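You operate a simulated robot arm through the tools that you are given. There is no shell and no other tool. Be economical: measure what you need, move in short steps, check, and stop when the job is done.

The job below is to be done with a simulated two-armed robot. You get a single attempt, and the scene is never put back.

TASK
Take the green-lid tin and leave it on the free part of the drying bench. Then take the sieve from the shelf under the mixer and leave it on the top of the cream machine. Then open the grey drawer. The order counts.

The check looks at the end state, three seconds after you hand in, the way a careful person would. Anything else that was tipped, shoved, dropped, spilled or broken makes it a failure. Lids that push on must go on centred and level and be pressed home; caps that screw on are set level and turned clockwise until they are tight.

THE ROBOT
Two 7-joint arms with fingered hands on one trunk, on a base that drives. Base frame: it is fixed to the floor where the robot stands at the start and does not move with it; the origin is under the middle of the robot, x ahead of it, y to its left, z up; the surface under the hand at the start is at about z = 0.87. Lengths are in m, angles in rad, forces in N, time in s.
The left shoulder is at the start at [0.021, 0.209, 1.323], the right one opposite. Places, roughly: free part of the drying bench (27x25 cm) [0.52, 0.58, 0.8]; green-lid tin (7x7x5 cm) [0.8, 0.1, 0.9]; grey drawer [-5, 4.8, 0.3]; sieve [-3.25, 1, 0.5]; top of the cream machine [-4.8, 3, 0.9]. Payload 5 kg a hand.
The TCP of each hand is the grasp point between the finger pads, 0.048 m short of the fingertips. In the tool frame z runs along the fingers and y along their closing line. Largest opening 0.16 m; the body of the gripper starts 0.056 m behind the TCP. The gripper is a hand of 4 fingers: y runs from the thumb to the fingers, the wrist lies at [-0.026, -0.142, -0.252] in the tool frame, and closing takes about 1.5 s.
Orientation is that of the tool frame in the base frame, as [roll, pitch, yaw] about the fixed x, y, z axes, in that order (R = Rz(yaw) Ry(pitch) Rx(roll)). With the fingers straight down and the wrist toward the robot, the tool's x, y and z point along [0, 1, 0], [1, 0, 0] and [0, 0, -1] of the base frame.

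THE INTERFACE
- The arms move only by the tool arm_command. It takes "left_motion", "right_motion" or both (then of equal length, played together; a hand with none holds still); each is a list of rows, each a list of 6 numbers: the shift along the base's x, y, z in m, then the turn, a rotation vector about the base's x, y, z in rad. In form: [[x, y, z, wx, wy, wz], ...]. A call has 1 to 20 rows; each row shifts and turns the commanded pose from where the row before left it. "left_claw" and "right_claw" are, for a hand that has rows, the closure, from 0 (fully open) to 1 (shut), set as the call begins (left out, the last holds). Each row takes 0.2 s and may step no farther than 0.05 m and 0.15 rad from the row before; otherwise, or with a gripper value out of range, the whole call is refused. Where a pose cannot be reached the arm comes as near as it can. A force on the tool above 40 N (or 10 N above the force at the start of the call, whichever is more), or a blocked arm, ends the call early, and 0.2 s more pass. Each finger travels about 0.108 m/s and halts on what it meets, pressing with about 28 N; the grip force reading is that of the motor and also rises with nothing between the fingers. The clock runs only during rows and for 0.2 s after the last one: add rows that do not move to give the fingers time. The reply holds the time, the measured pose of the TCP, the force on the tool along the base axes, the opening and the grip force, in the units named above and with some noise, with the torque about the TCP (base axes, N m) and any sound that the robot's microphone picked up, and new pictures: "pictures" is both (left out), scene, wrist or none (wrist: the cameras of the hands that moved).
- Cameras (640 x 400 px; columns grow to the right, rows downward): "scene" is now at [0.0811, 0.0527, 1.5098]; the picture's right is [0.57, -0.82, -0.00], its down [-0.48, -0.33, -0.81] and it looks along [0.67, 0.46, -0.58] (base axes); focal length 274 px, centre (320, 200). "left" rides on the left gripper at [-0.087, -0.133, -0.189] in its tool frame; the picture's right is [-0.83, -0.26, 0.49], its down [0.51, -0.71, 0.49] and it looks along [0.22, 0.66, 0.72] (tool axes); focal length 238 px, centre (320, 200). "right" rides on the right gripper at [0.087, -0.133, -0.189] in its tool frame; the picture's right is [-0.83, 0.26, -0.49], its down [-0.51, -0.71, 0.49] and it looks along [-0.22, 0.66, 0.72] (tool axes); focal length 238 px, centre (320, 200). There is no depth. A picture from a camera that has moved, and an enlarged one, comes with that camera's place and axes in the base frame and with its lens.
- move_column(by): slides the trunk up (or, below 0, down) by that many m; the arms and the scene camera ride with it, the base frame stays. It gives what a move gives, with no picture.
- steer(legs): drives the robot by 1 to 6 legs, each [ahead, left, turn to the left] in m, m and rad, along the robot's own axes; the way and the turn of a leg run together, so that a leg with both is an arc; at most 1.5 m and 3.142 rad a leg. The arms and the cameras ride along, it lands a little off, and it stops where it bumps. It gives what a move gives, and a new picture of the scene camera.
- move_fingers(index, middle, ring, thumb_bend, thumb_turn, hand): sets how far each is bent, from 0 (flat) to 1 (curled in); at 0.3 the hand is open as for a grip, at 0.7 the pads meet at the TCP. One left out holds its place. A second passes; each finger stops where it meets its share of the squeeze, and holds until it gets a number again. A gripper value or a shape takes the hand back. It gives what a move gives, with no picture; readings hold the bend of each and the force on the fingers (four entries, about 0 where the hand has none), thumb and palm. thumb_turn goes from beside the hand (0) to across from the fingers (1), as for a grip.
- grasp_type(shape, hand): the hand has 4 fingers and takes this shape, open, in about a second: jaw (thumb against the fingers, like two jaws); tri (thumb and two fingers); tip (a fingertip pinch); poke (one finger out to press); point (the index stretched); flat (the hand flat); cup (the hand cupped); fist (a fist). The gripper value then closes the fingers along that shape, each until it touches; the sizes above hold for jaw. It gives what a move gives, with no picture.
- pan_tilt(pan, tilt): turns the head with the scene camera to pan (to the left, within 1.501 rad either way) and tilt (down, from -0.506 to 1.204), counted from straight ahead of the robot. It gives what a move gives, and a new picture of the scene camera.
- inspect(camera, box): a new picture of the part [left, top, right, bottom] of that camera's present view, enlarged. No time passes.
- hand_in(): hands the job in; it is judged then, once.

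Work in short steps. Places have to be worked out from the pictures, the camera data and where the tool is seen: move nearer, look again, correct. Check each grasp and each placing, and mend what went wrong. You have 165 turns and 260 pictures in all, those below and enlarged ones among them. Open the grippers and draw the arms clear of the work before you hand the job in, unless the task says otherwise; then end with one line.

The tools are called as a command line: name --argument value ..., lists and objects as JSON in quotes. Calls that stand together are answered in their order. arm_command: Moves the arms, as the interface text tells. Its arguments: {"type":"object","properties":{"left_motion":{"type":"array","items":{"type":"array","items":{"type":"number"}}},"left_claw":{"type":"number"},"right_motion":{"type":"array","items":{"type":"array","items":{"type":"number"}}},"right_claw":{"type":"number"},"pictures":{"type":"string","enum":["both","scene","wrist","none"]}},"required":[]} The other tools are called the same way: move_column (by) slides the trunk up or down; grasp_type (shape, hand) gives the hand a shape; move_fingers (index, middle, ring, thumb_bend, thumb_turn, hand) moves the fingers one by one; steer (legs) drives the base; pan_tilt (pan, tilt) turns the head that bears the scene camera; inspect (camera, box) takes an enlarged picture of a part of a camera's view; hand_in () hands the job in.

At the start:

```text
t: 0.0
left_tcp_pos: [0.5557, 0.6591, 1.2013]
left_ee_rot: [3.14, 0.001, 1.57]
left_wrist_force: [0.0, -0.3, 0.0]
left_wrist_torque: [0.0, 0.02, 0.0]
left_gripper_width: 0.1595
left_gripper_force: 0.0
left_shape: jaw
left_bend: [0.3, 0.3, 0.3, 0.3, 0.98]
left_finger forces: [0.0, 0.1, 0.0, 0.0, 0.0, 0.2]
right_tcp_pos: [0.5993, 0.0282, 1.1389]
right_ee_rot: [3.141, -0.001, 1.57]
right_wrist_force: [0.0, 0.4, -0.2]
right_wrist_torque: [-0.02, 0.01, -0.04]
right_gripper_width: 0.1593
right_gripper_force: 0.1
right_shape: jaw
right_bend: [0.3, 0.3, 0.3, 0.3, 0.98]
right_finger forces: [0.0, 0.1, 0.1, 0.0, 0.0, 0.1]
trunk travel left (down, up): [-0.325, 0.365]
robot x, y, heading: [0.0013, -0.0038, -0.0]
head pan, tilt: [0.607, 0.625]
```

scene: 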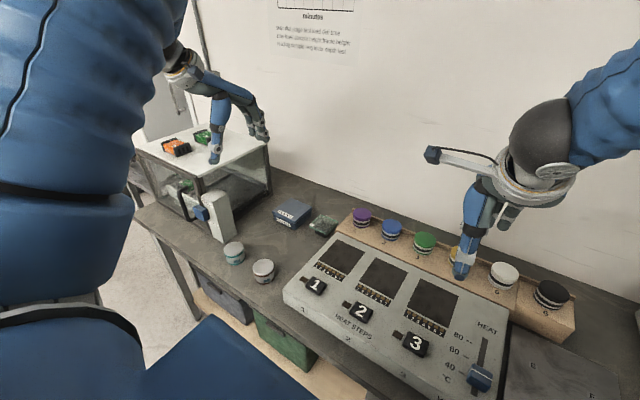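
right: 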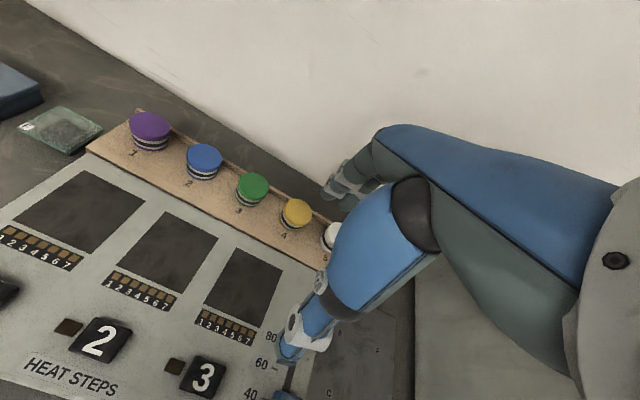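
left: 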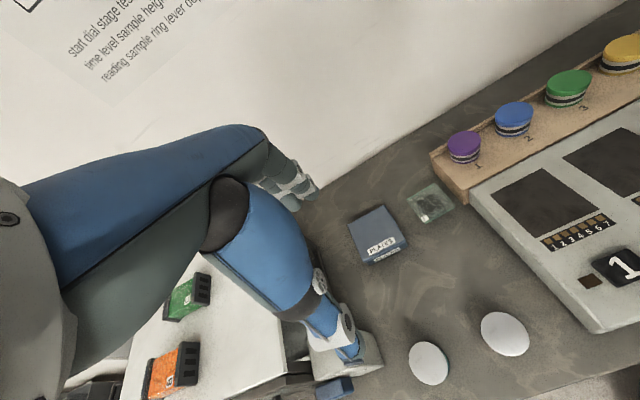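

The green tin stands in the rack next to the heat plate. I'll enlarge the views of it and of the free bench area first.

inspect --camera "scene" --box '[320, 180, 560, 330]'

inspect --camera "scene" --box '[120, 100, 360, 300]'

pan_tilt --pan 0.0 --tilt 0.8

```text
2.67 times, centred on (440, 255) of scene
camera zoom: at [0.0811, 0.0527, 1.5098], right [0.57, -0.82, 0.0], down [-0.48, -0.33, -0.81], along [0.67, 0.46, -0.58], focal length 732 px, centre (0, 53)
```

zoom: 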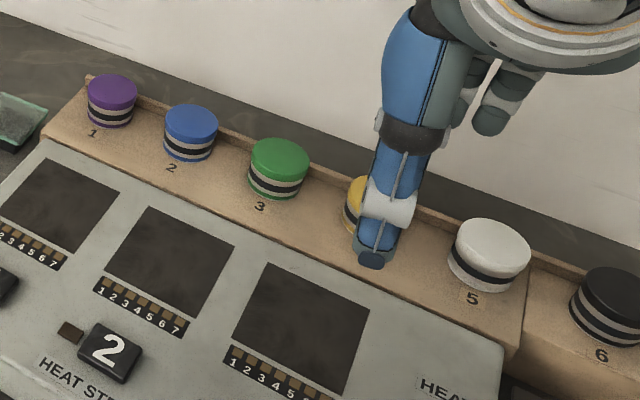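

```text
2.00 times, centred on (240, 200) of scene
camera zoom: at [0.0811, 0.0527, 1.5098], right [0.57, -0.82, 0.0], down [-0.48, -0.33, -0.81], along [0.67, 0.46, -0.58], focal length 549 px, centre (480, 200)
```

zoom: 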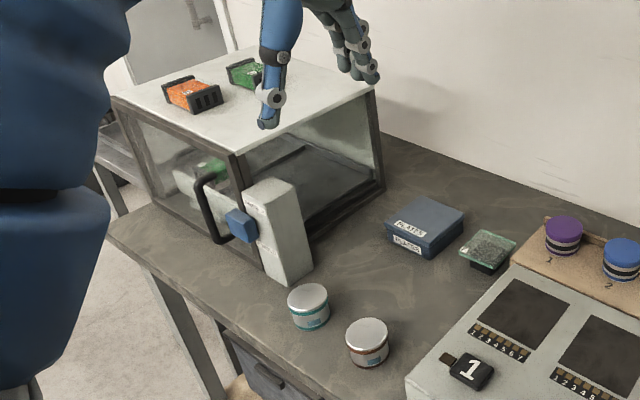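

```text
t: 1.0
left_tcp_pos: [0.5558, 0.6599, 1.1998]
left_ee_rot: [-3.141, -0.001, 1.571]
left_wrist_force: [-0.7, -0.5, -0.1]
left_wrist_torque: [0.0, 0.01, -0.01]
left_gripper_width: 0.1596
left_gripper_force: 0.1
left_shape: jaw
left_bend: [0.3, 0.3, 0.3, 0.3, 0.98]
left_finger forces: [0.0, 0.0, 0.0, 0.1, 0.1, 0.0]
right_tcp_pos: [0.5976, 0.0274, 1.1389]
right_ee_rot: [3.141, 0.0, 1.571]
right_wrist_force: [0.0, 0.4, 0.2]
right_wrist_torque: [0.0, 0.01, -0.04]
right_gripper_width: 0.1594
right_gripper_force: 0.0
right_shape: jaw
right_bend: [0.3, 0.3, 0.3, 0.3, 0.98]
right_finger forces: [0.0, 0.0, 0.0, 0.0, 0.1, 0.0]
trunk travel left (down, up): [-0.325, 0.365]
robot x, y, heading: [0.002, -0.0001, -0.003]
head pan, tilt: [0.0, 0.799]
camera scene: at [0.0898, 0.0028, 1.495], right [0.0, -1.0, 0.0], down [-0.72, 0.0, -0.7], along [0.7, 0.0, -0.72], focal length 274 px, centre (320, 200)
```

scene: 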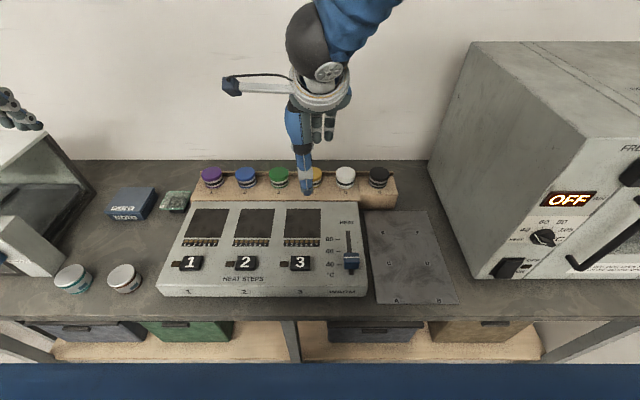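

The tins, red and teal, stand at about (0.45, 0.52) and (0.45, 0.65). The bench top is near z 0.80, and there is free room around (0.56, 0.58). I'll draw the right hand back and to the right, and bring the left hand high over the tin rack.

arm_command --right_motion '[[-0.03, -0.03, 0.01, 0, 0, 0], [-0.03, -0.03, 0.01, 0, 0, 0], [-0.03, -0.03, 0.01, 0, 0, 0], [-0.02, -0.03, 0.01, 0, 0, 0], [0, -0.03, 0, 0, 0, 0], [0, -0.02, 0, 0, 0, 0], [0, 0, 0, 0, 0, 0], [0, 0, 0, 0, 0, 0], [0, 0, 0, 0, 0, 0], [0, 0, 0, 0, 0, 0], [0, 0, 0, 0, 0, 0], [0, 0, 0, 0, 0, 0], [0, 0, 0, 0, 0, 0], [0, 0, 0, 0, 0, 0], [0, 0, 0, 0, 0, 0]]' --left_motion '[[0, -0.04, 0, 0, 0, 0], [0, -0.04, 0, 0, 0, 0], [0, -0.04, 0, 0, 0, 0], [0.01, -0.04, 0, 0, 0, 0], [0.02, -0.04, 0, 0, 0, 0], [0.02, -0.04, 0, 0, 0, 0], [0.02, -0.04, 0, 0, 0, 0], [0.02, -0.04, 0, 0, 0, 0], [0.02, -0.04, 0, 0, 0, 0], [0.02, -0.04, 0, 0, 0, 0], [0.02, -0.04, 0, 0, 0, 0], [0.02, -0.04, 0, 0, 0, 0], [0.02, -0.03, 0, 0, 0, 0], [0.02, -0.01, 0, 0, 0, 0], [0, 0, 0, 0, 0, 0]]' --pictures "both"

```text
t: 4.2
left_tcp_pos: [0.7647, 0.141, 1.2015]
left_ee_rot: [-3.141, 0.0, 1.57]
left_wrist_force: [-1.2, -0.2, -0.1]
left_wrist_torque: [0.02, -0.08, 0.04]
left_gripper_width: 0.1599
left_gripper_force: 0.1
left_shape: jaw
left_bend: [0.3, 0.3, 0.3, 0.3, 0.98]
left_finger forces: [0.0, 0.0, 0.0, 0.1, 0.1, 0.0]
right_tcp_pos: [0.4879, -0.1432, 1.1808]
right_ee_rot: [3.141, 0.001, 1.57]
right_wrist_force: [-1.1, -0.6, -0.1]
right_wrist_torque: [0.01, -0.04, 0.01]
right_gripper_width: 0.16
right_gripper_force: 0.0
right_shape: jaw
right_bend: [0.3, 0.3, 0.3, 0.3, 0.98]
right_finger forces: [0.1, 0.0, 0.0, 0.1, 0.1, 0.0]
trunk travel left (down, up): [-0.325, 0.365]
robot x, y, heading: [0.0051, -0.0002, 0.001]
head pan, tilt: [0.0, 0.799]
camera scene: at [0.0889, 0.0024, 1.4951], right [0.0, -1.0, 0.0], down [-0.72, 0.0, -0.7], along [0.7, 0.0, -0.72], focal length 274 px, centre (320, 200)
camera right: at [0.3555, -0.0564, 1.3681], right [0.26, -0.83, 0.49], down [-0.71, -0.51, -0.49], along [0.66, -0.22, -0.72], focal length 238 px, centre (320, 200)
camera left: at [0.6317, 0.0529, 1.3916], right [-0.26, -0.83, -0.49], down [-0.71, 0.51, -0.49], along [0.66, 0.22, -0.72], focal length 238 px, centre (320, 200)
```

scene: 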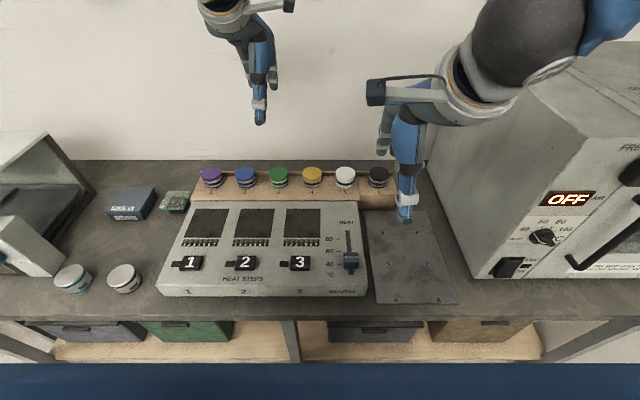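
right: 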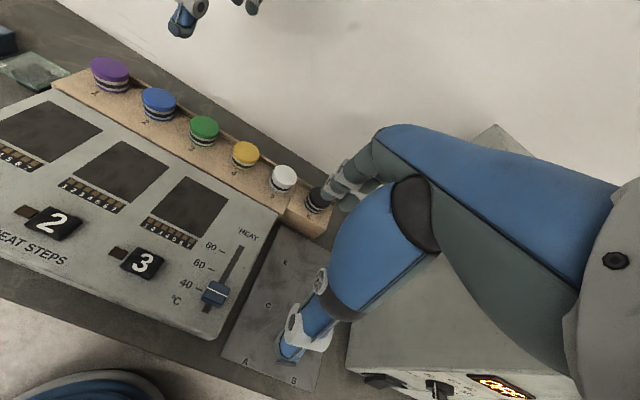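
left: 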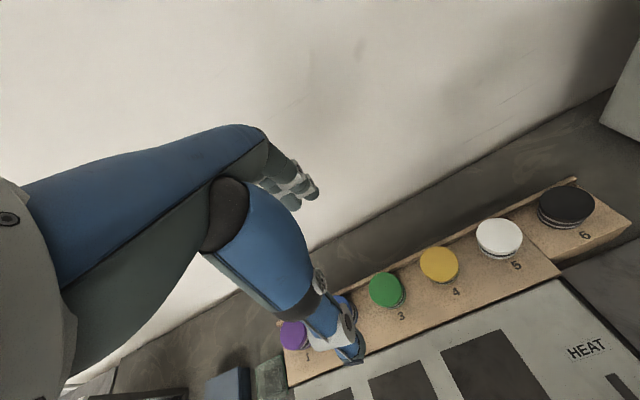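

From two views the green tin's top centre is near (0.780, 0.135, 0.917). A low lip runs behind it, so I'll look at it closely before lowering.

inspect --camera "left" --box '[340, 200, 500, 300]'

inspect --camera "scene" --box '[230, 150, 330, 212]'

```text
4.00 times, centred on (420, 250) of left
camera zoom: at [0.6317, 0.0529, 1.3916], right [-0.26, -0.83, -0.49], down [-0.71, 0.51, -0.49], along [0.66, 0.22, -0.72], focal length 953 px, centre (-80, 0)
```

zoom: 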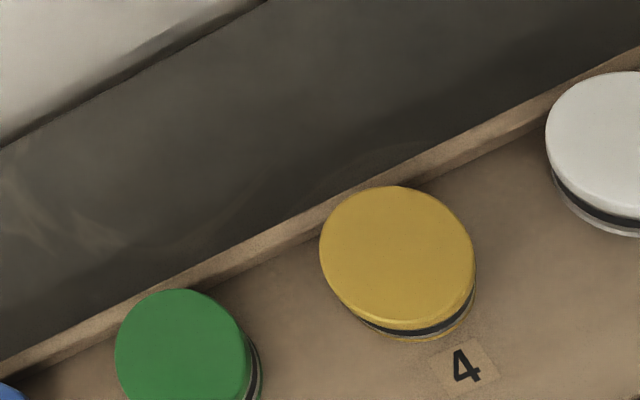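

```text
6.40 times, centred on (280, 181) of scene
camera zoom: at [0.0889, 0.0024, 1.4951], right [0.0, -1.0, 0.0], down [-0.72, 0.0, -0.7], along [0.7, 0.0, -0.72], focal length 1756 px, centre (576, 322)
```

zoom: 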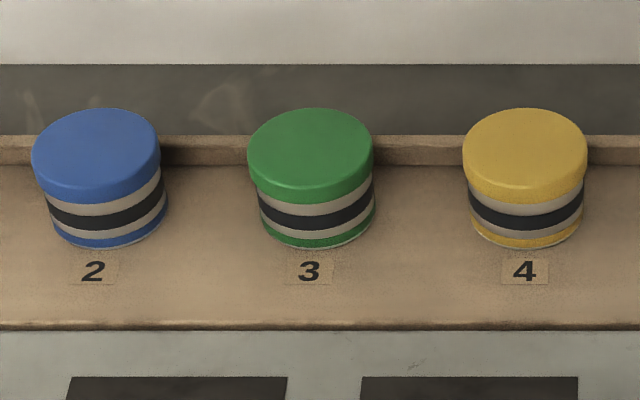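

The lip is about 1.3 cm high and only about 1 cm behind the tin, so the fingertips must stay above z 0.89. I'll lower the hand to TCP z 1.0 and look.

arm_command --left_motion '[[0.004, -0.003, -0.04, 0, 0, 0], [0.004, -0.002, -0.04, 0, 0, 0], [0, 0, -0.04, 0, 0, 0], [0, 0, -0.04, 0, 0, 0], [0, 0, -0.04, 0, 0, 0], [0, 0, 0, 0, 0, 0]]'

inspect --camera "scene" --box '[200, 90, 360, 190]'

```text
t: 5.6
left_tcp_pos: [0.772, 0.134, 0.9994]
left_ee_rot: [-3.141, -0.001, 1.571]
left_wrist_force: [-0.6, 0.8, 0.3]
left_wrist_torque: [-0.02, -0.03, -0.01]
left_gripper_width: 0.1598
left_gripper_force: 0.1
left_shape: jaw
left_bend: [0.3, 0.3, 0.3, 0.3, 0.98]
left_finger forces: [0.0, 0.1, 0.0, 0.1, 0.1, 0.0]
right_tcp_pos: [0.4875, -0.1428, 1.1797]
right_ee_rot: [-3.141, 0.0, 1.57]
right_wrist_force: [0.4, 0.6, 0.0]
right_wrist_torque: [-0.06, -0.07, -0.03]
right_gripper_width: 0.1598
right_gripper_force: 0.0
right_shape: jaw
right_bend: [0.3, 0.3, 0.3, 0.3, 0.98]
right_finger forces: [0.0, 0.1, 0.0, 0.1, 0.0, 0.0]
trunk travel left (down, up): [-0.325, 0.365]
robot x, y, heading: [-0.0019, -0.0037, 0.002]
head pan, tilt: [0.0, 0.799]
camera scene: at [0.0889, 0.0027, 1.4951], right [0.0, -1.0, 0.0], down [-0.72, 0.0, -0.7], along [0.7, 0.0, -0.72], focal length 274 px, centre (320, 200)
camera left: at [0.6389, 0.0471, 1.1901], right [-0.26, -0.83, -0.49], down [-0.71, 0.51, -0.49], along [0.66, 0.22, -0.72], focal length 238 px, centre (320, 200)
```

scene: 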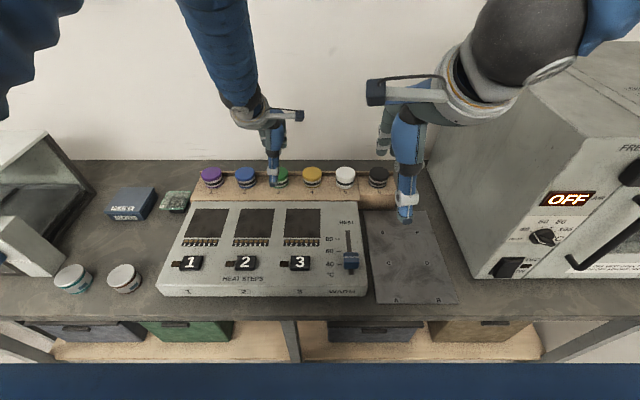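
left: 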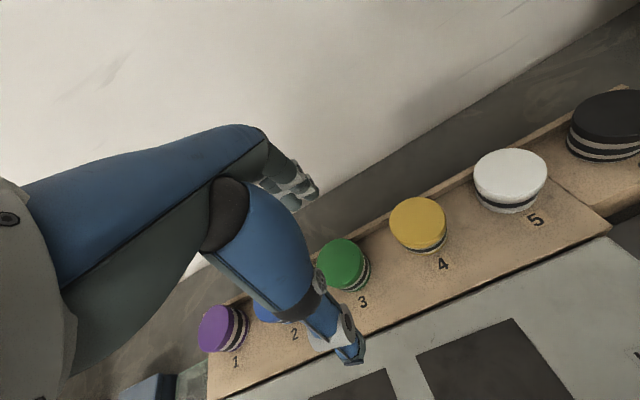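

```text
4.00 times, centred on (280, 140) of scene
camera zoom: at [0.0889, 0.0027, 1.4951], right [0.0, -1.0, 0.0], down [-0.72, 0.0, -0.7], along [0.7, 0.0, -0.72], focal length 1098 px, centre (480, 440)
```

zoom: 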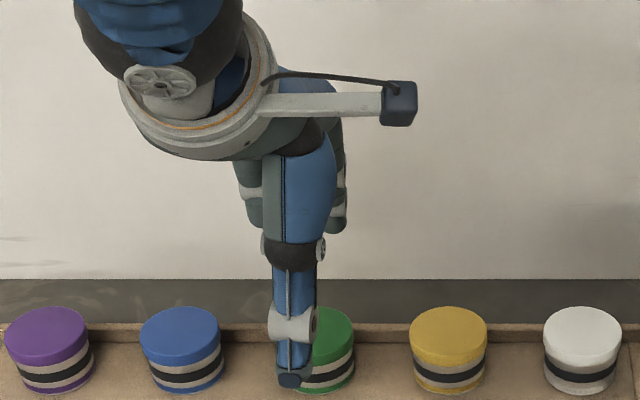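

The tin centre now reads (0.776, 0.132), in line with the TCP. I'll lower to z 0.945, which keeps the tips above the lip.

arm_command --left_motion '[[0.003, 0, -0.03, 0, 0, 0], [0, 0, -0.024, 0, 0, 0], [0, 0, 0, 0, 0, 0]]'

inspect --camera "left" --box '[220, 160, 460, 400]'

```text
t: 6.4
left_tcp_pos: [0.7772, 0.133, 0.9461]
left_ee_rot: [-3.141, -0.001, 1.571]
left_wrist_force: [-0.3, -0.4, -0.3]
left_wrist_torque: [0.04, 0.01, 0.02]
left_gripper_width: 0.16
left_gripper_force: 0.1
left_shape: jaw
left_bend: [0.3, 0.3, 0.3, 0.3, 0.98]
left_finger forces: [0.0, 0.0, 0.0, 0.0, 0.0, 0.1]
right_tcp_pos: [0.4877, -0.1431, 1.181]
right_ee_rot: [3.141, 0.0, 1.571]
right_wrist_force: [-0.7, -0.2, -0.1]
right_wrist_torque: [0.0, -0.05, -0.01]
right_gripper_width: 0.1601
right_gripper_force: 0.0
right_shape: jaw
right_bend: [0.3, 0.3, 0.3, 0.3, 0.98]
right_finger forces: [0.1, 0.0, 0.0, 0.0, 0.0, 0.0]
trunk travel left (down, up): [-0.325, 0.365]
robot x, y, heading: [0.0008, -0.0005, -0.002]
head pan, tilt: [0.0, 0.799]
camera scene: at [0.0896, 0.0021, 1.495], right [0.0, -1.0, 0.0], down [-0.72, 0.0, -0.7], along [0.7, 0.0, -0.72], focal length 274 px, centre (320, 200)
camera left: at [0.643, 0.0466, 1.1365], right [-0.26, -0.83, -0.49], down [-0.71, 0.51, -0.49], along [0.66, 0.22, -0.72], focal length 238 px, centre (320, 200)
```

scene: 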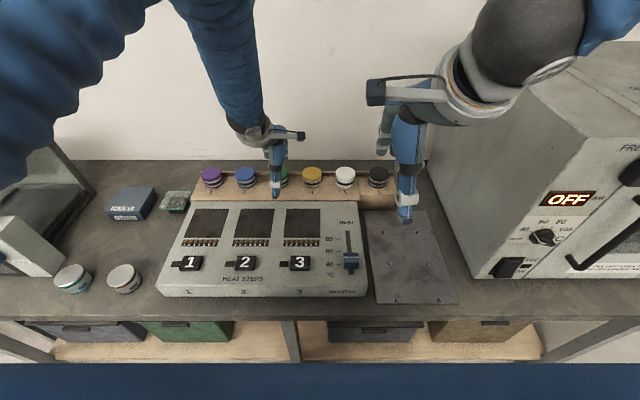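
left: 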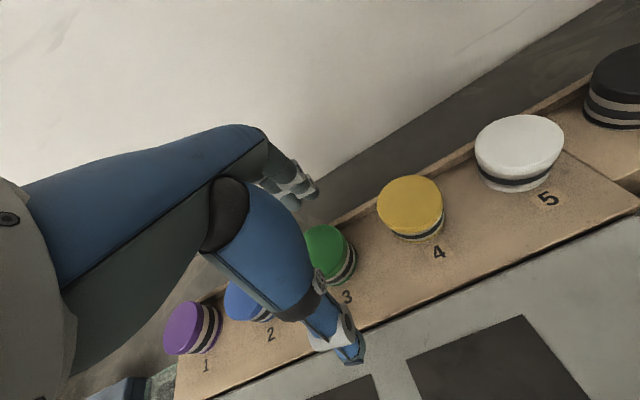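

```text
1.67 times, centred on (340, 280) of left
camera zoom: at [0.643, 0.0466, 1.1365], right [-0.26, -0.83, -0.49], down [-0.71, 0.51, -0.49], along [0.66, 0.22, -0.72], focal length 397 px, centre (287, 67)
```

zoom: 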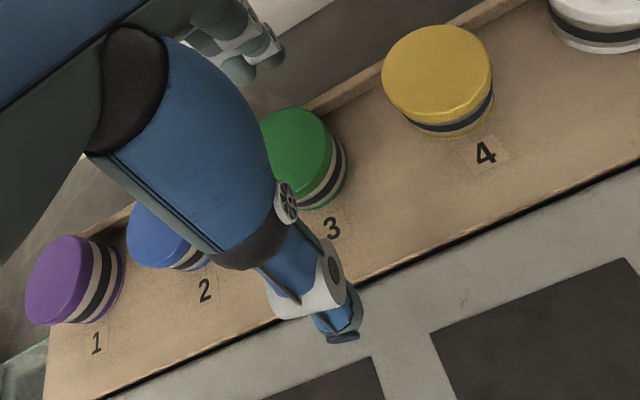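

The hand straddles the tin without touching it. I'll close the hand while holding still.

arm_command --left_motion '[[0, 0, 0, 0, 0, 0], [0, 0, 0, 0, 0, 0], [0, 0, 0, 0, 0, 0], [0, 0, 0, 0, 0, 0], [0, 0, 0, 0, 0, 0], [0, 0, 0, 0, 0, 0], [0, 0, 0, 0, 0, 0], [0, 0, 0, 0, 0, 0]]' --left_claw 1.0

inspect --camera "left" --box '[220, 160, 460, 400]'

```text
t: 8.2
left_tcp_pos: [0.7769, 0.134, 0.9458]
left_ee_rot: [-3.141, 0.0, 1.571]
left_wrist_force: [0.3, 0.5, 0.5]
left_wrist_torque: [0.0, 0.0, 0.0]
left_gripper_width: 0.055
left_gripper_force: 28.0
left_shape: jaw
left_bend: [0.74, 0.51, 0.53, 0.74, 1.0]
left_finger forces: [13.8, 9.4, 0.0, 0.2, 22.8, 0.1]
right_tcp_pos: [0.4901, -0.1439, 1.1799]
right_ee_rot: [-3.141, 0.001, 1.572]
right_wrist_force: [0.1, -0.1, 0.1]
right_wrist_torque: [0.03, -0.02, 0.0]
right_gripper_width: 0.1597
right_gripper_force: 0.1
right_shape: jaw
right_bend: [0.3, 0.3, 0.3, 0.3, 0.98]
right_finger forces: [0.1, 0.1, 0.0, 0.0, 0.0, 0.0]
trunk travel left (down, up): [-0.325, 0.365]
robot x, y, heading: [-0.0007, -0.0006, 0.003]
head pan, tilt: [0.0, 0.799]
camera scene: at [0.0899, 0.0023, 1.495], right [0.0, -1.0, 0.0], down [-0.72, 0.0, -0.7], along [0.7, 0.0, -0.72], focal length 274 px, centre (320, 200)
camera left: at [0.6432, 0.0468, 1.1364], right [-0.26, -0.83, -0.49], down [-0.71, 0.51, -0.49], along [0.66, 0.22, -0.72], focal length 238 px, centre (320, 200)
```

scene: 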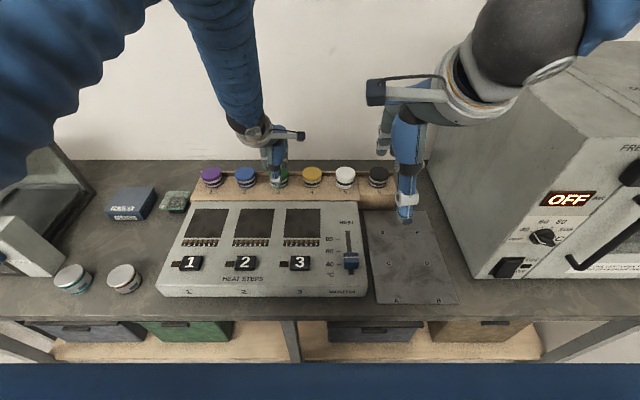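
left: 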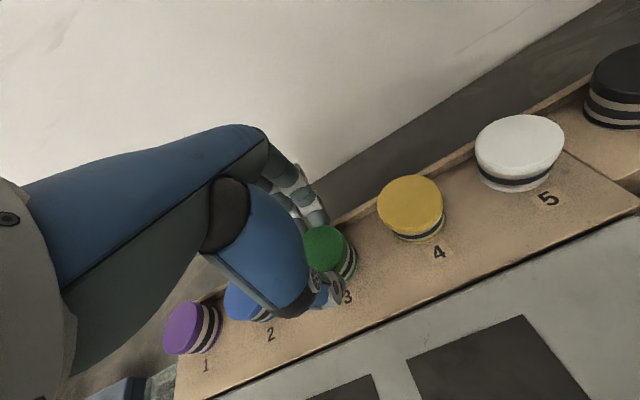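

```text
1.67 times, centred on (340, 280) of left
camera zoom: at [0.6432, 0.0468, 1.1364], right [-0.26, -0.83, -0.49], down [-0.71, 0.51, -0.49], along [0.66, 0.22, -0.72], focal length 397 px, centre (287, 67)
```

zoom: 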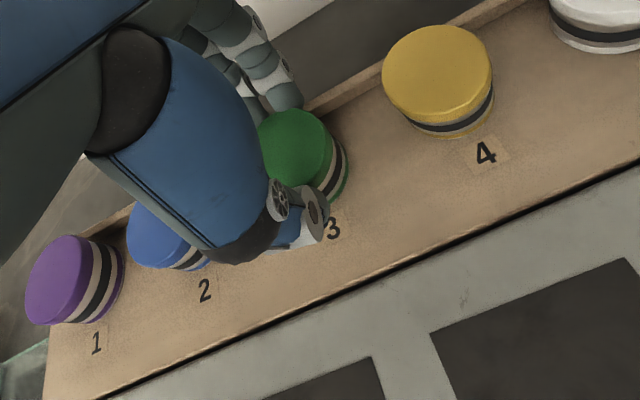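

The grip reads 28 N, with thumb, index and middle in contact. I'll lift 5 cm slowly and check.

arm_command --left_motion '[[0, 0, 0.01, 0, 0, 0], [0, 0, 0.015, 0, 0, 0], [0, 0, 0.025, 0, 0, 0], [0, 0, 0, 0, 0, 0]]'

inspect --camera "scene" --box '[200, 90, 360, 210]'

```text
t: 9.2
left_tcp_pos: [0.7764, 0.1336, 0.9944]
left_ee_rot: [-3.139, 0.001, 1.57]
left_wrist_force: [0.6, 0.1, -2.1]
left_wrist_torque: [0.04, 0.01, 0.02]
left_gripper_width: 0.0553
left_gripper_force: 27.9
left_shape: jaw
left_bend: [0.74, 0.51, 0.53, 0.74, 1.0]
left_finger forces: [13.9, 9.4, 0.0, 0.0, 22.9, 0.0]
right_tcp_pos: [0.4891, -0.1441, 1.1793]
right_ee_rot: [-3.14, 0.0, 1.57]
right_wrist_force: [-0.1, -1.0, 0.1]
right_wrist_torque: [0.0, 0.05, -0.01]
right_gripper_width: 0.1598
right_gripper_force: 0.0
right_shape: jaw
right_bend: [0.3, 0.3, 0.3, 0.3, 0.98]
right_finger forces: [0.0, 0.0, 0.1, 0.0, 0.0, 0.0]
trunk travel left (down, up): [-0.325, 0.365]
robot x, y, heading: [-0.0025, -0.0006, -0.003]
head pan, tilt: [0.0, 0.799]
camera scene: at [0.0907, 0.0021, 1.4949], right [0.0, -1.0, 0.0], down [-0.72, 0.0, -0.7], along [0.7, 0.0, -0.72], focal length 274 px, centre (320, 200)
camera left: at [0.6446, 0.0463, 1.1848], right [-0.26, -0.83, -0.49], down [-0.71, 0.51, -0.49], along [0.65, 0.22, -0.72], focal length 238 px, centre (320, 200)
```

scene: 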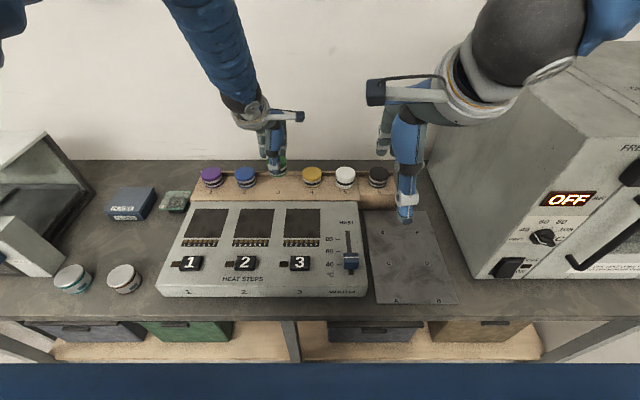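
left: 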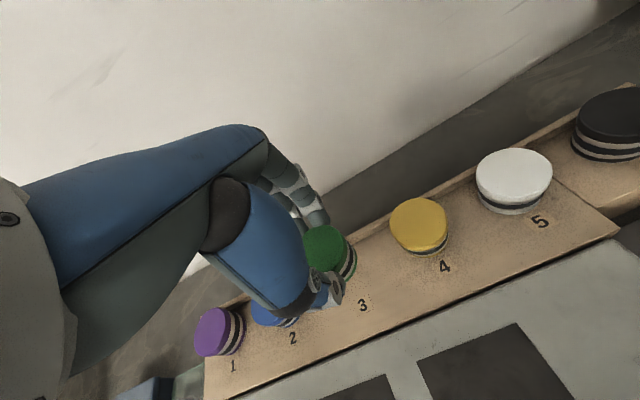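

```text
3.33 times, centred on (280, 150) of scene
camera zoom: at [0.0907, 0.0021, 1.4949], right [0.0, -1.0, 0.0], down [-0.72, 0.0, -0.7], along [0.7, 0.0, -0.72], focal length 915 px, centre (453, 367)
```

zoom: 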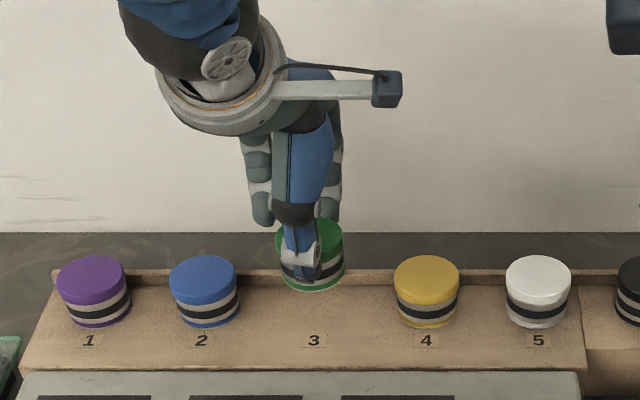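

The tin is lifted and level. Its base sits about 7.3 cm under the TCP. I'll raise it and carry it over the free bench spot at (0.56, 0.58), staying high.

arm_command --left_motion '[[0, 0, 0.04, 0, 0, 0], [0, 0.01, 0.04, 0, 0, 0], [-0.015, 0.03, 0.02, 0, 0, 0], [-0.018, 0.035, 0, 0, 0, 0], [-0.018, 0.035, 0, 0, 0, 0], [-0.018, 0.035, 0, 0, 0, 0], [-0.018, 0.035, 0, 0, 0, 0], [-0.018, 0.035, 0, 0, 0, 0], [-0.018, 0.035, 0, 0, 0, 0], [-0.018, 0.035, 0, 0, 0, 0], [-0.018, 0.035, 0, 0, 0, 0], [-0.018, 0.035, 0, 0, 0, 0], [-0.018, 0.035, 0, 0, 0, 0], [-0.018, 0.035, 0, 0, 0, 0], [-0.005, 0.022, 0, 0, 0, 0], [0, 0, 0, 0, 0, 0]]' --pictures "wrist"

pan_tilt --pan 0.75 --tilt 0.75

```text
t: 12.6
left_tcp_pos: [0.558, 0.5792, 1.0961]
left_ee_rot: [3.14, -0.001, 1.571]
left_wrist_force: [0.1, 0.3, -0.8]
left_wrist_torque: [0.01, 0.04, 0.02]
left_gripper_width: 0.0549
left_gripper_force: 28.3
left_shape: jaw
left_bend: [0.74, 0.51, 0.53, 0.74, 1.0]
left_finger forces: [13.9, 9.5, 0.1, 0.0, 22.6, 0.0]
right_tcp_pos: [0.4875, -0.1427, 1.1798]
right_ee_rot: [-3.141, -0.002, 1.571]
right_wrist_force: [0.4, -0.2, 0.3]
right_wrist_torque: [0.02, 0.04, 0.05]
right_gripper_width: 0.1599
right_gripper_force: 0.0
right_shape: jaw
right_bend: [0.3, 0.3, 0.3, 0.3, 0.98]
right_finger forces: [0.0, 0.0, 0.1, 0.0, 0.0, 0.0]
trunk travel left (down, up): [-0.325, 0.365]
robot x, y, heading: [0.0022, 0.0004, 0.005]
head pan, tilt: [0.0, 0.799]
camera left: at [0.4255, 0.4929, 1.2861], right [-0.26, -0.83, -0.49], down [-0.71, 0.51, -0.49], along [0.66, 0.22, -0.72], focal length 238 px, centre (320, 200)
```

left: 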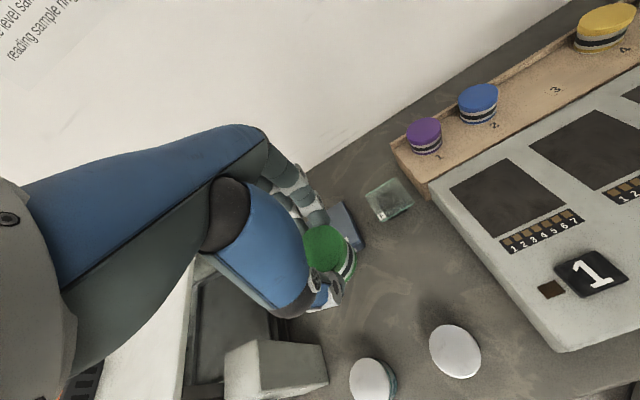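

```text
t: 13.7
left_tcp_pos: [0.5587, 0.5808, 1.0961]
left_ee_rot: [3.141, 0.0, 1.57]
left_wrist_force: [-0.4, -1.0, -1.7]
left_wrist_torque: [0.01, -0.01, 0.0]
left_gripper_width: 0.0548
left_gripper_force: 28.3
left_shape: jaw
left_bend: [0.74, 0.51, 0.53, 0.74, 1.0]
left_finger forces: [13.9, 9.3, 0.0, 0.0, 22.7, 0.0]
right_tcp_pos: [0.4876, -0.1434, 1.1801]
right_ee_rot: [-3.141, 0.003, 1.572]
right_wrist_force: [-0.5, -1.0, -0.3]
right_wrist_torque: [0.02, 0.0, -0.01]
right_gripper_width: 0.16
right_gripper_force: 0.2
right_shape: jaw
right_bend: [0.3, 0.3, 0.3, 0.3, 0.98]
right_finger forces: [0.1, 0.0, 0.0, 0.1, 0.0, 0.0]
trunk travel left (down, up): [-0.325, 0.365]
robot x, y, heading: [0.0009, -0.0014, -0.001]
head pan, tilt: [0.75, 0.75]
camera scene: at [0.0697, 0.0593, 1.499], right [0.68, -0.73, 0.0], down [-0.5, -0.46, -0.73], along [0.54, 0.5, -0.68], focal length 274 px, centre (320, 200)
```

scene: 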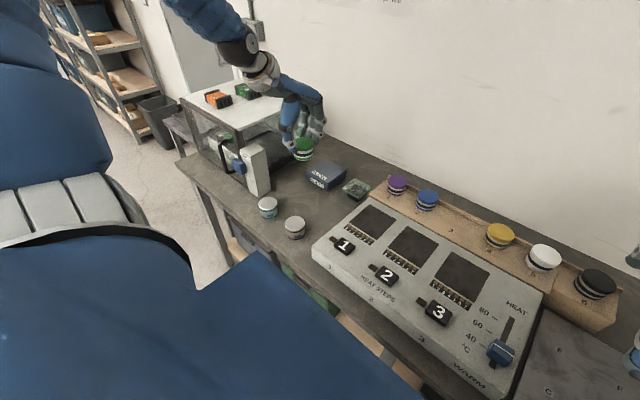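

The red tin, the teal tin and the blue box all leave room. I'll shift 1 cm back from the box and lower to about z 0.895.

arm_command --left_motion '[[-0.004, 0, -0.04, 0, 0, 0], [-0.004, 0, -0.04, 0, 0, 0], [0, 0, -0.04, 0, 0, 0], [0, 0, -0.04, 0, 0, 0], [0, 0, -0.04, 0, 0, 0], [0, 0, 0, 0, 0, 0]]'

inspect --camera "scene" --box '[220, 110, 380, 240]'

```text
t: 15.1
left_tcp_pos: [0.55, 0.582, 0.8962]
left_ee_rot: [3.141, -0.001, 1.571]
left_wrist_force: [-1.0, -0.1, 0.1]
left_wrist_torque: [0.05, -0.03, 0.01]
left_gripper_width: 0.0547
left_gripper_force: 28.1
left_shape: jaw
left_bend: [0.74, 0.51, 0.53, 0.74, 1.0]
left_finger forces: [13.9, 9.4, 0.1, 0.0, 22.6, 0.1]
right_tcp_pos: [0.4878, -0.1436, 1.1803]
right_ee_rot: [-3.141, 0.001, 1.569]
right_wrist_force: [-0.2, -0.7, -0.3]
right_wrist_torque: [0.03, -0.03, -0.01]
right_gripper_width: 0.1596
right_gripper_force: 0.1
right_shape: jaw
right_bend: [0.3, 0.3, 0.3, 0.3, 0.98]
right_finger forces: [0.0, 0.0, 0.0, 0.0, 0.0, 0.0]
trunk travel left (down, up): [-0.325, 0.365]
robot x, y, heading: [-0.003, 0.0004, 0.001]
head pan, tilt: [0.75, 0.75]
camera scene: at [0.0689, 0.0585, 1.4991], right [0.68, -0.73, 0.0], down [-0.5, -0.46, -0.73], along [0.54, 0.5, -0.68], focal length 274 px, centre (320, 200)
camera left: at [0.4168, 0.4952, 1.0863], right [-0.26, -0.83, -0.49], down [-0.71, 0.51, -0.49], along [0.66, 0.22, -0.72], focal length 238 px, centre (320, 200)
```

scene: 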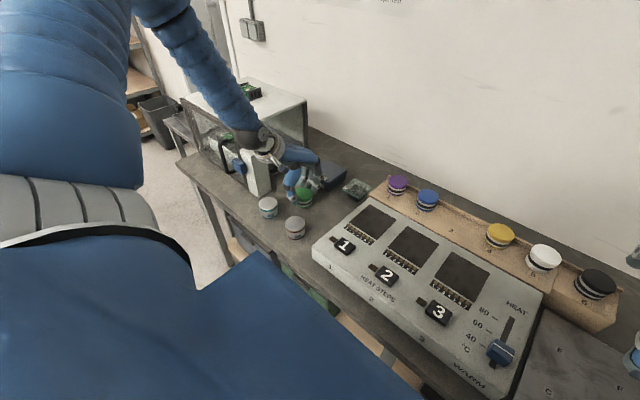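
left: 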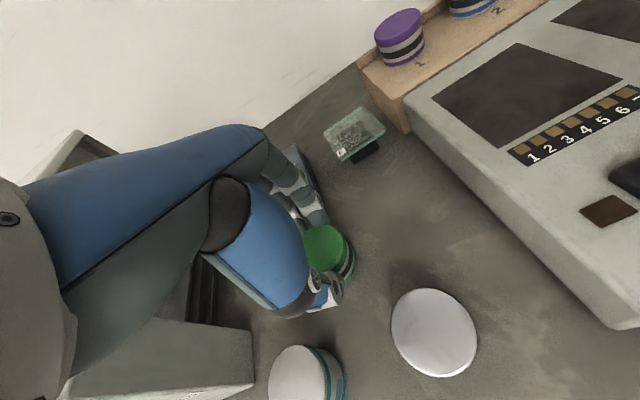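

```text
3.08 times, centred on (300, 175) of scene
camera zoom: at [0.0689, 0.0585, 1.4991], right [0.68, -0.73, 0.0], down [-0.5, -0.46, -0.73], along [0.54, 0.5, -0.68], focal length 844 px, centre (382, 277)
```

zoom: 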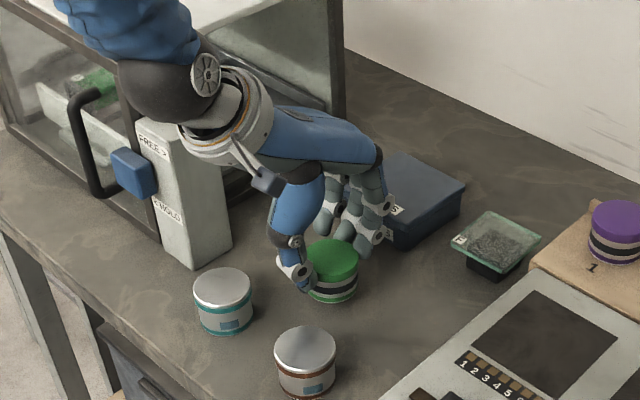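

The tin hangs level between the two tins and the box. I'll shift 1.5 cm toward me for finger clearance from the box, then lower in fine steps and watch the force.

arm_command --left_motion '[[-0.008, 0, -0.003, 0, 0, 0], [-0.007, 0, -0.003, 0, 0, 0], [0, 0, -0.004, 0, 0, 0], [0, 0, 0, 0, 0, 0]]' --pictures "none"

arm_command --left_motion '[[0, 0, -0.003, 0, 0, 0], [0, 0, -0.002, 0, 0, 0], [0, 0, 0, 0, 0, 0]]' --pictures "none"

arm_command --left_motion '[[0, 0, -0.002, 0, 0, 0], [0, 0, -0.001, 0, 0, 0], [0, 0, 0, 0, 0, 0]]' --pictures "none"

```text
t: 16.1
left_tcp_pos: [0.5346, 0.5809, 0.8864]
left_ee_rot: [-3.141, 0.001, 1.57]
left_wrist_force: [0.1, 0.9, -1.0]
left_wrist_torque: [0.0, -0.04, 0.0]
left_gripper_width: 0.0548
left_gripper_force: 28.1
left_shape: jaw
left_bend: [0.74, 0.51, 0.53, 0.74, 1.0]
left_finger forces: [13.9, 9.5, 0.0, 0.0, 22.6, 0.0]
right_tcp_pos: [0.4878, -0.1444, 1.1808]
right_ee_rot: [3.14, -0.001, 1.57]
right_wrist_force: [-0.8, -0.2, -0.2]
right_wrist_torque: [-0.03, -0.03, 0.0]
right_gripper_width: 0.1598
right_gripper_force: 0.2
right_shape: jaw
right_bend: [0.3, 0.3, 0.3, 0.3, 0.98]
right_finger forces: [0.0, 0.0, 0.0, 0.1, 0.0, 0.0]
trunk travel left (down, up): [-0.325, 0.365]
robot x, y, heading: [0.0006, -0.0027, 0.001]
head pan, tilt: [0.75, 0.75]
```

```text
t: 16.9
left_tcp_pos: [0.5344, 0.5816, 0.8811]
left_ee_rot: [-3.141, -0.001, 1.57]
left_wrist_force: [-0.1, -1.0, -1.1]
left_wrist_torque: [-0.02, 0.0, 0.03]
left_gripper_width: 0.055
left_gripper_force: 27.8
left_shape: jaw
left_bend: [0.74, 0.51, 0.53, 0.74, 1.0]
left_finger forces: [14.0, 9.4, 0.0, 0.1, 22.5, 0.0]
right_tcp_pos: [0.4883, -0.1433, 1.18]
right_ee_rot: [3.14, 0.001, 1.57]
right_wrist_force: [0.4, 0.6, 1.4]
right_wrist_torque: [0.02, -0.01, -0.01]
right_gripper_width: 0.1596
right_gripper_force: 0.1
right_shape: jaw
right_bend: [0.3, 0.3, 0.3, 0.3, 0.98]
right_finger forces: [0.0, 0.1, 0.0, 0.0, 0.0, 0.0]
trunk travel left (down, up): [-0.325, 0.365]
robot x, y, heading: [0.0016, 0.001, 0.004]
head pan, tilt: [0.75, 0.75]
```

```text
t: 17.7
left_tcp_pos: [0.5354, 0.5808, 0.8781]
left_ee_rot: [3.141, 0.002, 1.572]
left_wrist_force: [0.0, -0.2, -0.3]
left_wrist_torque: [0.02, 0.04, -0.01]
left_gripper_width: 0.0551
left_gripper_force: 28.0
left_shape: jaw
left_bend: [0.74, 0.51, 0.53, 0.74, 1.0]
left_finger forces: [14.0, 9.5, 0.0, 0.0, 22.6, 0.0]
right_tcp_pos: [0.4882, -0.1441, 1.18]
right_ee_rot: [3.141, 0.0, 1.572]
right_wrist_force: [0.3, -0.2, -0.3]
right_wrist_torque: [0.02, 0.01, 0.01]
right_gripper_width: 0.1597
right_gripper_force: 0.1
right_shape: jaw
right_bend: [0.3, 0.3, 0.3, 0.3, 0.98]
right_finger forces: [0.1, 0.0, 0.1, 0.0, 0.1, 0.1]
trunk travel left (down, up): [-0.325, 0.365]
robot x, y, heading: [0.0009, 0.0043, -0.004]
head pan, tilt: [0.75, 0.75]
```

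No contact yet at z 0.878, so I'll go on down in small steps.

arm_command --left_motion '[[0, 0, -0.002, 0, 0, 0], [0, 0, -0.001, 0, 0, 0], [0, 0, 0, 0, 0, 0]]' --pictures "none"

arm_command --left_motion '[[0, 0, -0.002, 0, 0, 0], [0, 0, -0.001, 0, 0, 0], [0, 0, 0, 0, 0, 0]]' --pictures "wrist"

inspect --camera "scene" --box '[250, 150, 350, 220]'

```text
t: 18.5
left_tcp_pos: [0.536, 0.5799, 0.8747]
left_ee_rot: [3.14, 0.001, 1.57]
left_wrist_force: [-2.2, 0.6, 5.0]
left_wrist_torque: [0.07, -0.09, 0.0]
left_gripper_width: 0.0547
left_gripper_force: 28.1
left_shape: jaw
left_bend: [0.74, 0.52, 0.53, 0.74, 1.0]
left_finger forces: [13.9, 9.6, 0.1, 0.1, 23.8, 0.1]
right_tcp_pos: [0.4879, -0.1437, 1.1799]
right_ee_rot: [-3.14, -0.001, 1.571]
right_wrist_force: [0.0, 0.8, 0.8]
right_wrist_torque: [0.0, -0.01, -0.03]
right_gripper_width: 0.1599
right_gripper_force: 0.0
right_shape: jaw
right_bend: [0.3, 0.3, 0.3, 0.3, 0.98]
right_finger forces: [0.0, 0.0, 0.0, 0.0, 0.0, 0.0]
trunk travel left (down, up): [-0.325, 0.365]
robot x, y, heading: [-0.0002, -0.0002, -0.002]
head pan, tilt: [0.75, 0.75]
```

```text
t: 19.3
left_tcp_pos: [0.5365, 0.581, 0.8744]
left_ee_rot: [3.137, -0.001, 1.57]
left_wrist_force: [0.0, 0.8, 22.6]
left_wrist_torque: [0.08, -0.16, 0.01]
left_gripper_width: 0.0558
left_gripper_force: 28.1
left_shape: jaw
left_bend: [0.74, 0.51, 0.53, 0.74, 1.0]
left_finger forces: [16.0, 11.7, 0.0, 0.0, 26.8, 0.0]
right_tcp_pos: [0.4867, -0.1449, 1.1807]
right_ee_rot: [3.141, -0.003, 1.571]
right_wrist_force: [-0.6, 0.2, 0.0]
right_wrist_torque: [0.01, 0.03, -0.04]
right_gripper_width: 0.1599
right_gripper_force: 0.1
right_shape: jaw
right_bend: [0.3, 0.3, 0.3, 0.3, 0.98]
right_finger forces: [0.0, 0.1, 0.1, 0.0, 0.0, 0.0]
trunk travel left (down, up): [-0.325, 0.365]
robot x, y, heading: [0.0029, -0.002, -0.0]
head pan, tilt: [0.75, 0.75]
camera left: at [0.4028, 0.4933, 1.064], right [-0.26, -0.83, -0.49], down [-0.71, 0.51, -0.49], along [0.66, 0.22, -0.72], focal length 238 px, centre (320, 200)
```

left: 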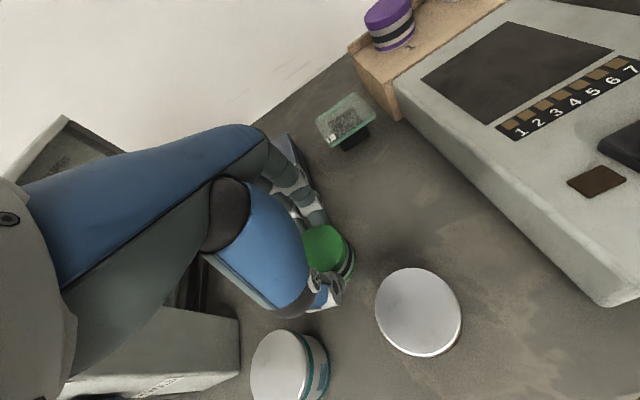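

```text
5.71 times, centred on (300, 185) of scene
camera zoom: at [0.0683, 0.0578, 1.4993], right [0.68, -0.73, 0.0], down [-0.5, -0.46, -0.73], along [0.54, 0.5, -0.68], focal length 1568 px, centre (434, 286)
```

zoom: 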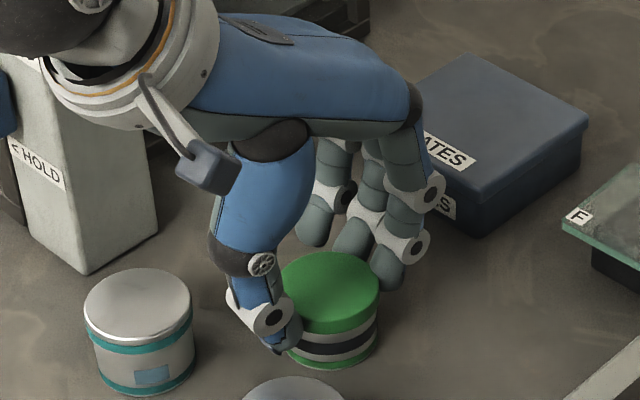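

It is on the bench with a 22 N press. I'll relieve the load and open partly to release the tin.

arm_command --left_motion '[[0, 0, 0.002, 0, 0, 0], [0, 0, 0.001, 0, 0, 0], [0, 0, 0, 0, 0, 0]]' --pictures "none"

arm_command --left_motion '[[0, 0, 0, 0, 0, 0], [0, 0, 0, 0, 0, 0], [0, 0, 0, 0, 0, 0], [0, 0, 0, 0, 0, 0], [0, 0, 0, 0, 0, 0]]' --left_claw 0.3 --pictures "wrist"

inspect --camera "scene" --box '[250, 150, 350, 220]'

```text
t: 20.1
left_tcp_pos: [0.5338, 0.5818, 0.8743]
left_ee_rot: [-3.139, 0.001, 1.571]
left_wrist_force: [0.5, -0.6, 4.5]
left_wrist_torque: [-0.02, -0.27, -0.03]
left_gripper_width: 0.0555
left_gripper_force: 28.2
left_shape: jaw
left_bend: [0.74, 0.51, 0.53, 0.74, 1.0]
left_finger forces: [16.0, 10.6, 0.0, 0.2, 24.8, 0.0]
right_tcp_pos: [0.4877, -0.1434, 1.1798]
right_ee_rot: [-3.141, -0.001, 1.571]
right_wrist_force: [0.3, 0.6, 0.1]
right_wrist_torque: [0.01, 0.03, 0.01]
right_gripper_width: 0.16
right_gripper_force: 0.1
right_shape: jaw
right_bend: [0.3, 0.3, 0.3, 0.3, 0.98]
right_finger forces: [0.0, 0.0, 0.0, 0.0, 0.1, 0.0]
trunk travel left (down, up): [-0.325, 0.365]
robot x, y, heading: [-0.0028, -0.0025, -0.002]
head pan, tilt: [0.75, 0.75]
```

```text
t: 21.3
left_tcp_pos: [0.5355, 0.5816, 0.875]
left_ee_rot: [-3.141, -0.001, 1.572]
left_wrist_force: [-0.1, 0.1, 0.1]
left_wrist_torque: [0.0, -0.03, -0.02]
left_gripper_width: 0.1117
left_gripper_force: 0.1
left_shape: jaw
left_bend: [0.27, 0.38, 0.35, 0.59, 0.99]
left_finger forces: [0.0, 0.0, 0.0, 0.0, 0.1, 0.0]
right_tcp_pos: [0.4886, -0.1433, 1.1795]
right_ee_rot: [3.141, 0.0, 1.572]
right_wrist_force: [-0.9, -0.4, 0.3]
right_wrist_torque: [0.04, -0.02, 0.02]
right_gripper_width: 0.1597
right_gripper_force: 0.0
right_shape: jaw
right_bend: [0.3, 0.3, 0.3, 0.3, 0.98]
right_finger forces: [0.1, 0.0, 0.0, 0.0, 0.0, 0.0]
trunk travel left (down, up): [-0.325, 0.365]
robot x, y, heading: [-0.0003, -0.0012, 0.006]
head pan, tilt: [0.75, 0.75]
camera left: at [0.4026, 0.4942, 1.0659], right [-0.26, -0.83, -0.49], down [-0.71, 0.51, -0.49], along [0.66, 0.22, -0.72], focal length 238 px, centre (320, 200)
```

left: 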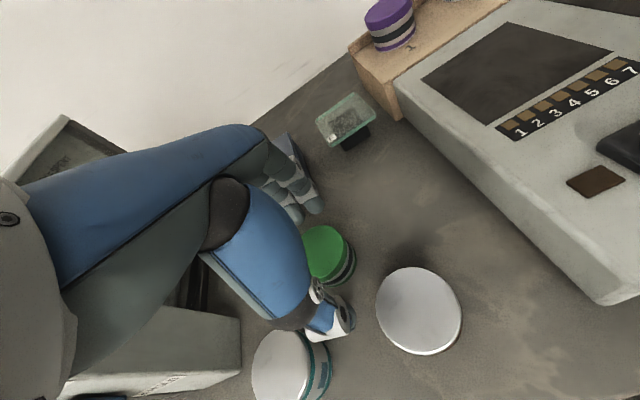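

```text
5.71 times, centred on (300, 185) of scene
camera zoom: at [0.0695, 0.0591, 1.499], right [0.68, -0.73, 0.0], down [-0.5, -0.47, -0.73], along [0.53, 0.5, -0.68], focal length 1568 px, centre (434, 286)
```

zoom: 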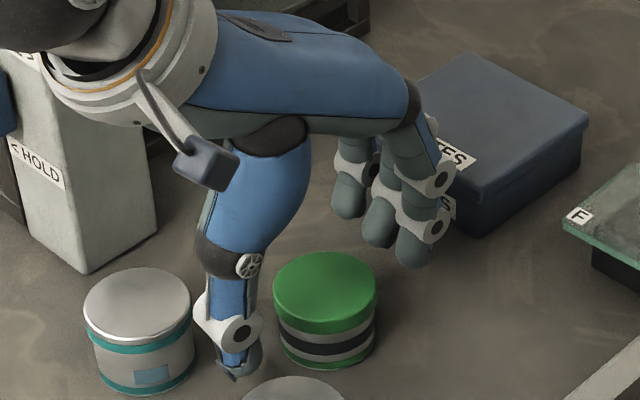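

The tin is released and standing level. I'll lift straight up, then check.

arm_command --left_motion '[[0, 0, 0.03, 0, 0, 0], [0, 0, 0.04, 0, 0, 0], [0, 0, 0.05, 0, 0, 0], [0, 0, 0.05, 0, 0, 0], [0, 0, 0.05, 0, 0, 0], [-0.02, -0.03, 0.04, 0, 0, 0], [-0.03, -0.04, 0.02, 0, 0, 0], [-0.02, -0.04, 0, 0, 0, 0], [0, -0.04, 0, 0, 0, 0], [0, -0.04, 0, 0, 0, 0], [0, 0, 0, 0, 0, 0]]' --pictures "scene"

inspect --camera "scene" --box '[220, 130, 380, 250]'

pan_tilt --pan 1.5 --tilt 0.2

```text
refused: row 6 steps farther than a row can; nothing moved
```

```text
3.33 times, centred on (300, 190) of scene
camera zoom: at [0.0695, 0.0591, 1.499], right [0.68, -0.73, 0.0], down [-0.5, -0.47, -0.73], along [0.53, 0.5, -0.68], focal length 915 px, centre (387, 233)
```

zoom: 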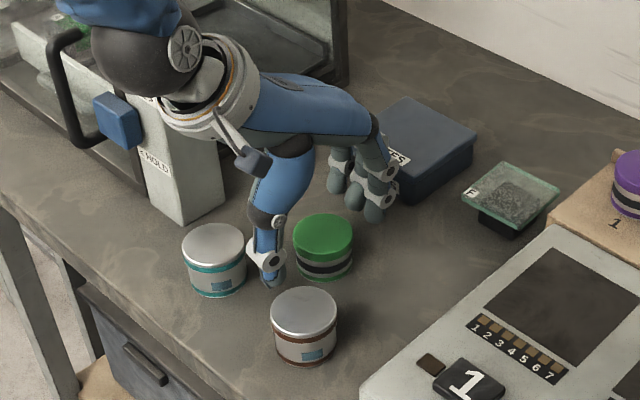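

```text
t: 22.4
left_tcp_pos: [0.5351, 0.5817, 0.8773]
left_ee_rot: [3.141, 0.0, 1.57]
left_wrist_force: [0.3, 1.3, 0.5]
left_wrist_torque: [0.0, -0.02, 0.01]
left_gripper_width: 0.1115
left_gripper_force: 0.1
left_shape: jaw
left_bend: [0.27, 0.38, 0.35, 0.59, 0.99]
left_finger forces: [0.0, 0.0, 0.0, 0.0, 0.0, 0.0]
right_tcp_pos: [0.4886, -0.1433, 1.1788]
right_ee_rot: [3.141, -0.001, 1.57]
right_wrist_force: [0.7, -0.2, 1.0]
right_wrist_torque: [0.02, 0.02, -0.03]
right_gripper_width: 0.1598
right_gripper_force: 0.0
right_shape: jaw
right_bend: [0.3, 0.3, 0.3, 0.3, 0.98]
right_finger forces: [0.1, 0.0, 0.0, 0.0, 0.1, 0.0]
trunk travel left (down, up): [-0.325, 0.365]
robot x, y, heading: [-0.0014, -0.0002, 0.0]
head pan, tilt: [1.499, 0.201]
camera scene: at [0.0158, 0.0956, 1.5486], right [1.0, -0.07, 0.0], down [-0.01, -0.2, -0.98], along [0.07, 0.98, -0.2], focal length 274 px, centre (320, 200)
```

scene: 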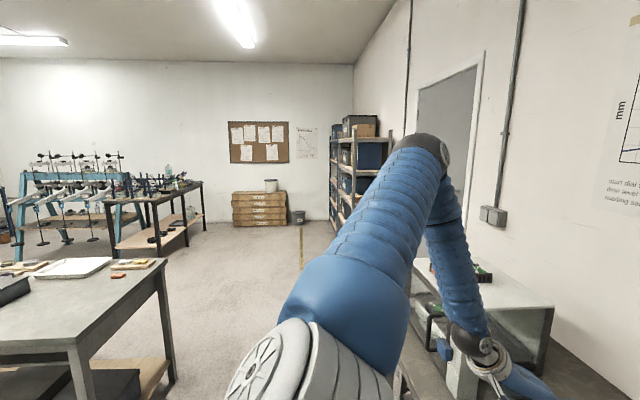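

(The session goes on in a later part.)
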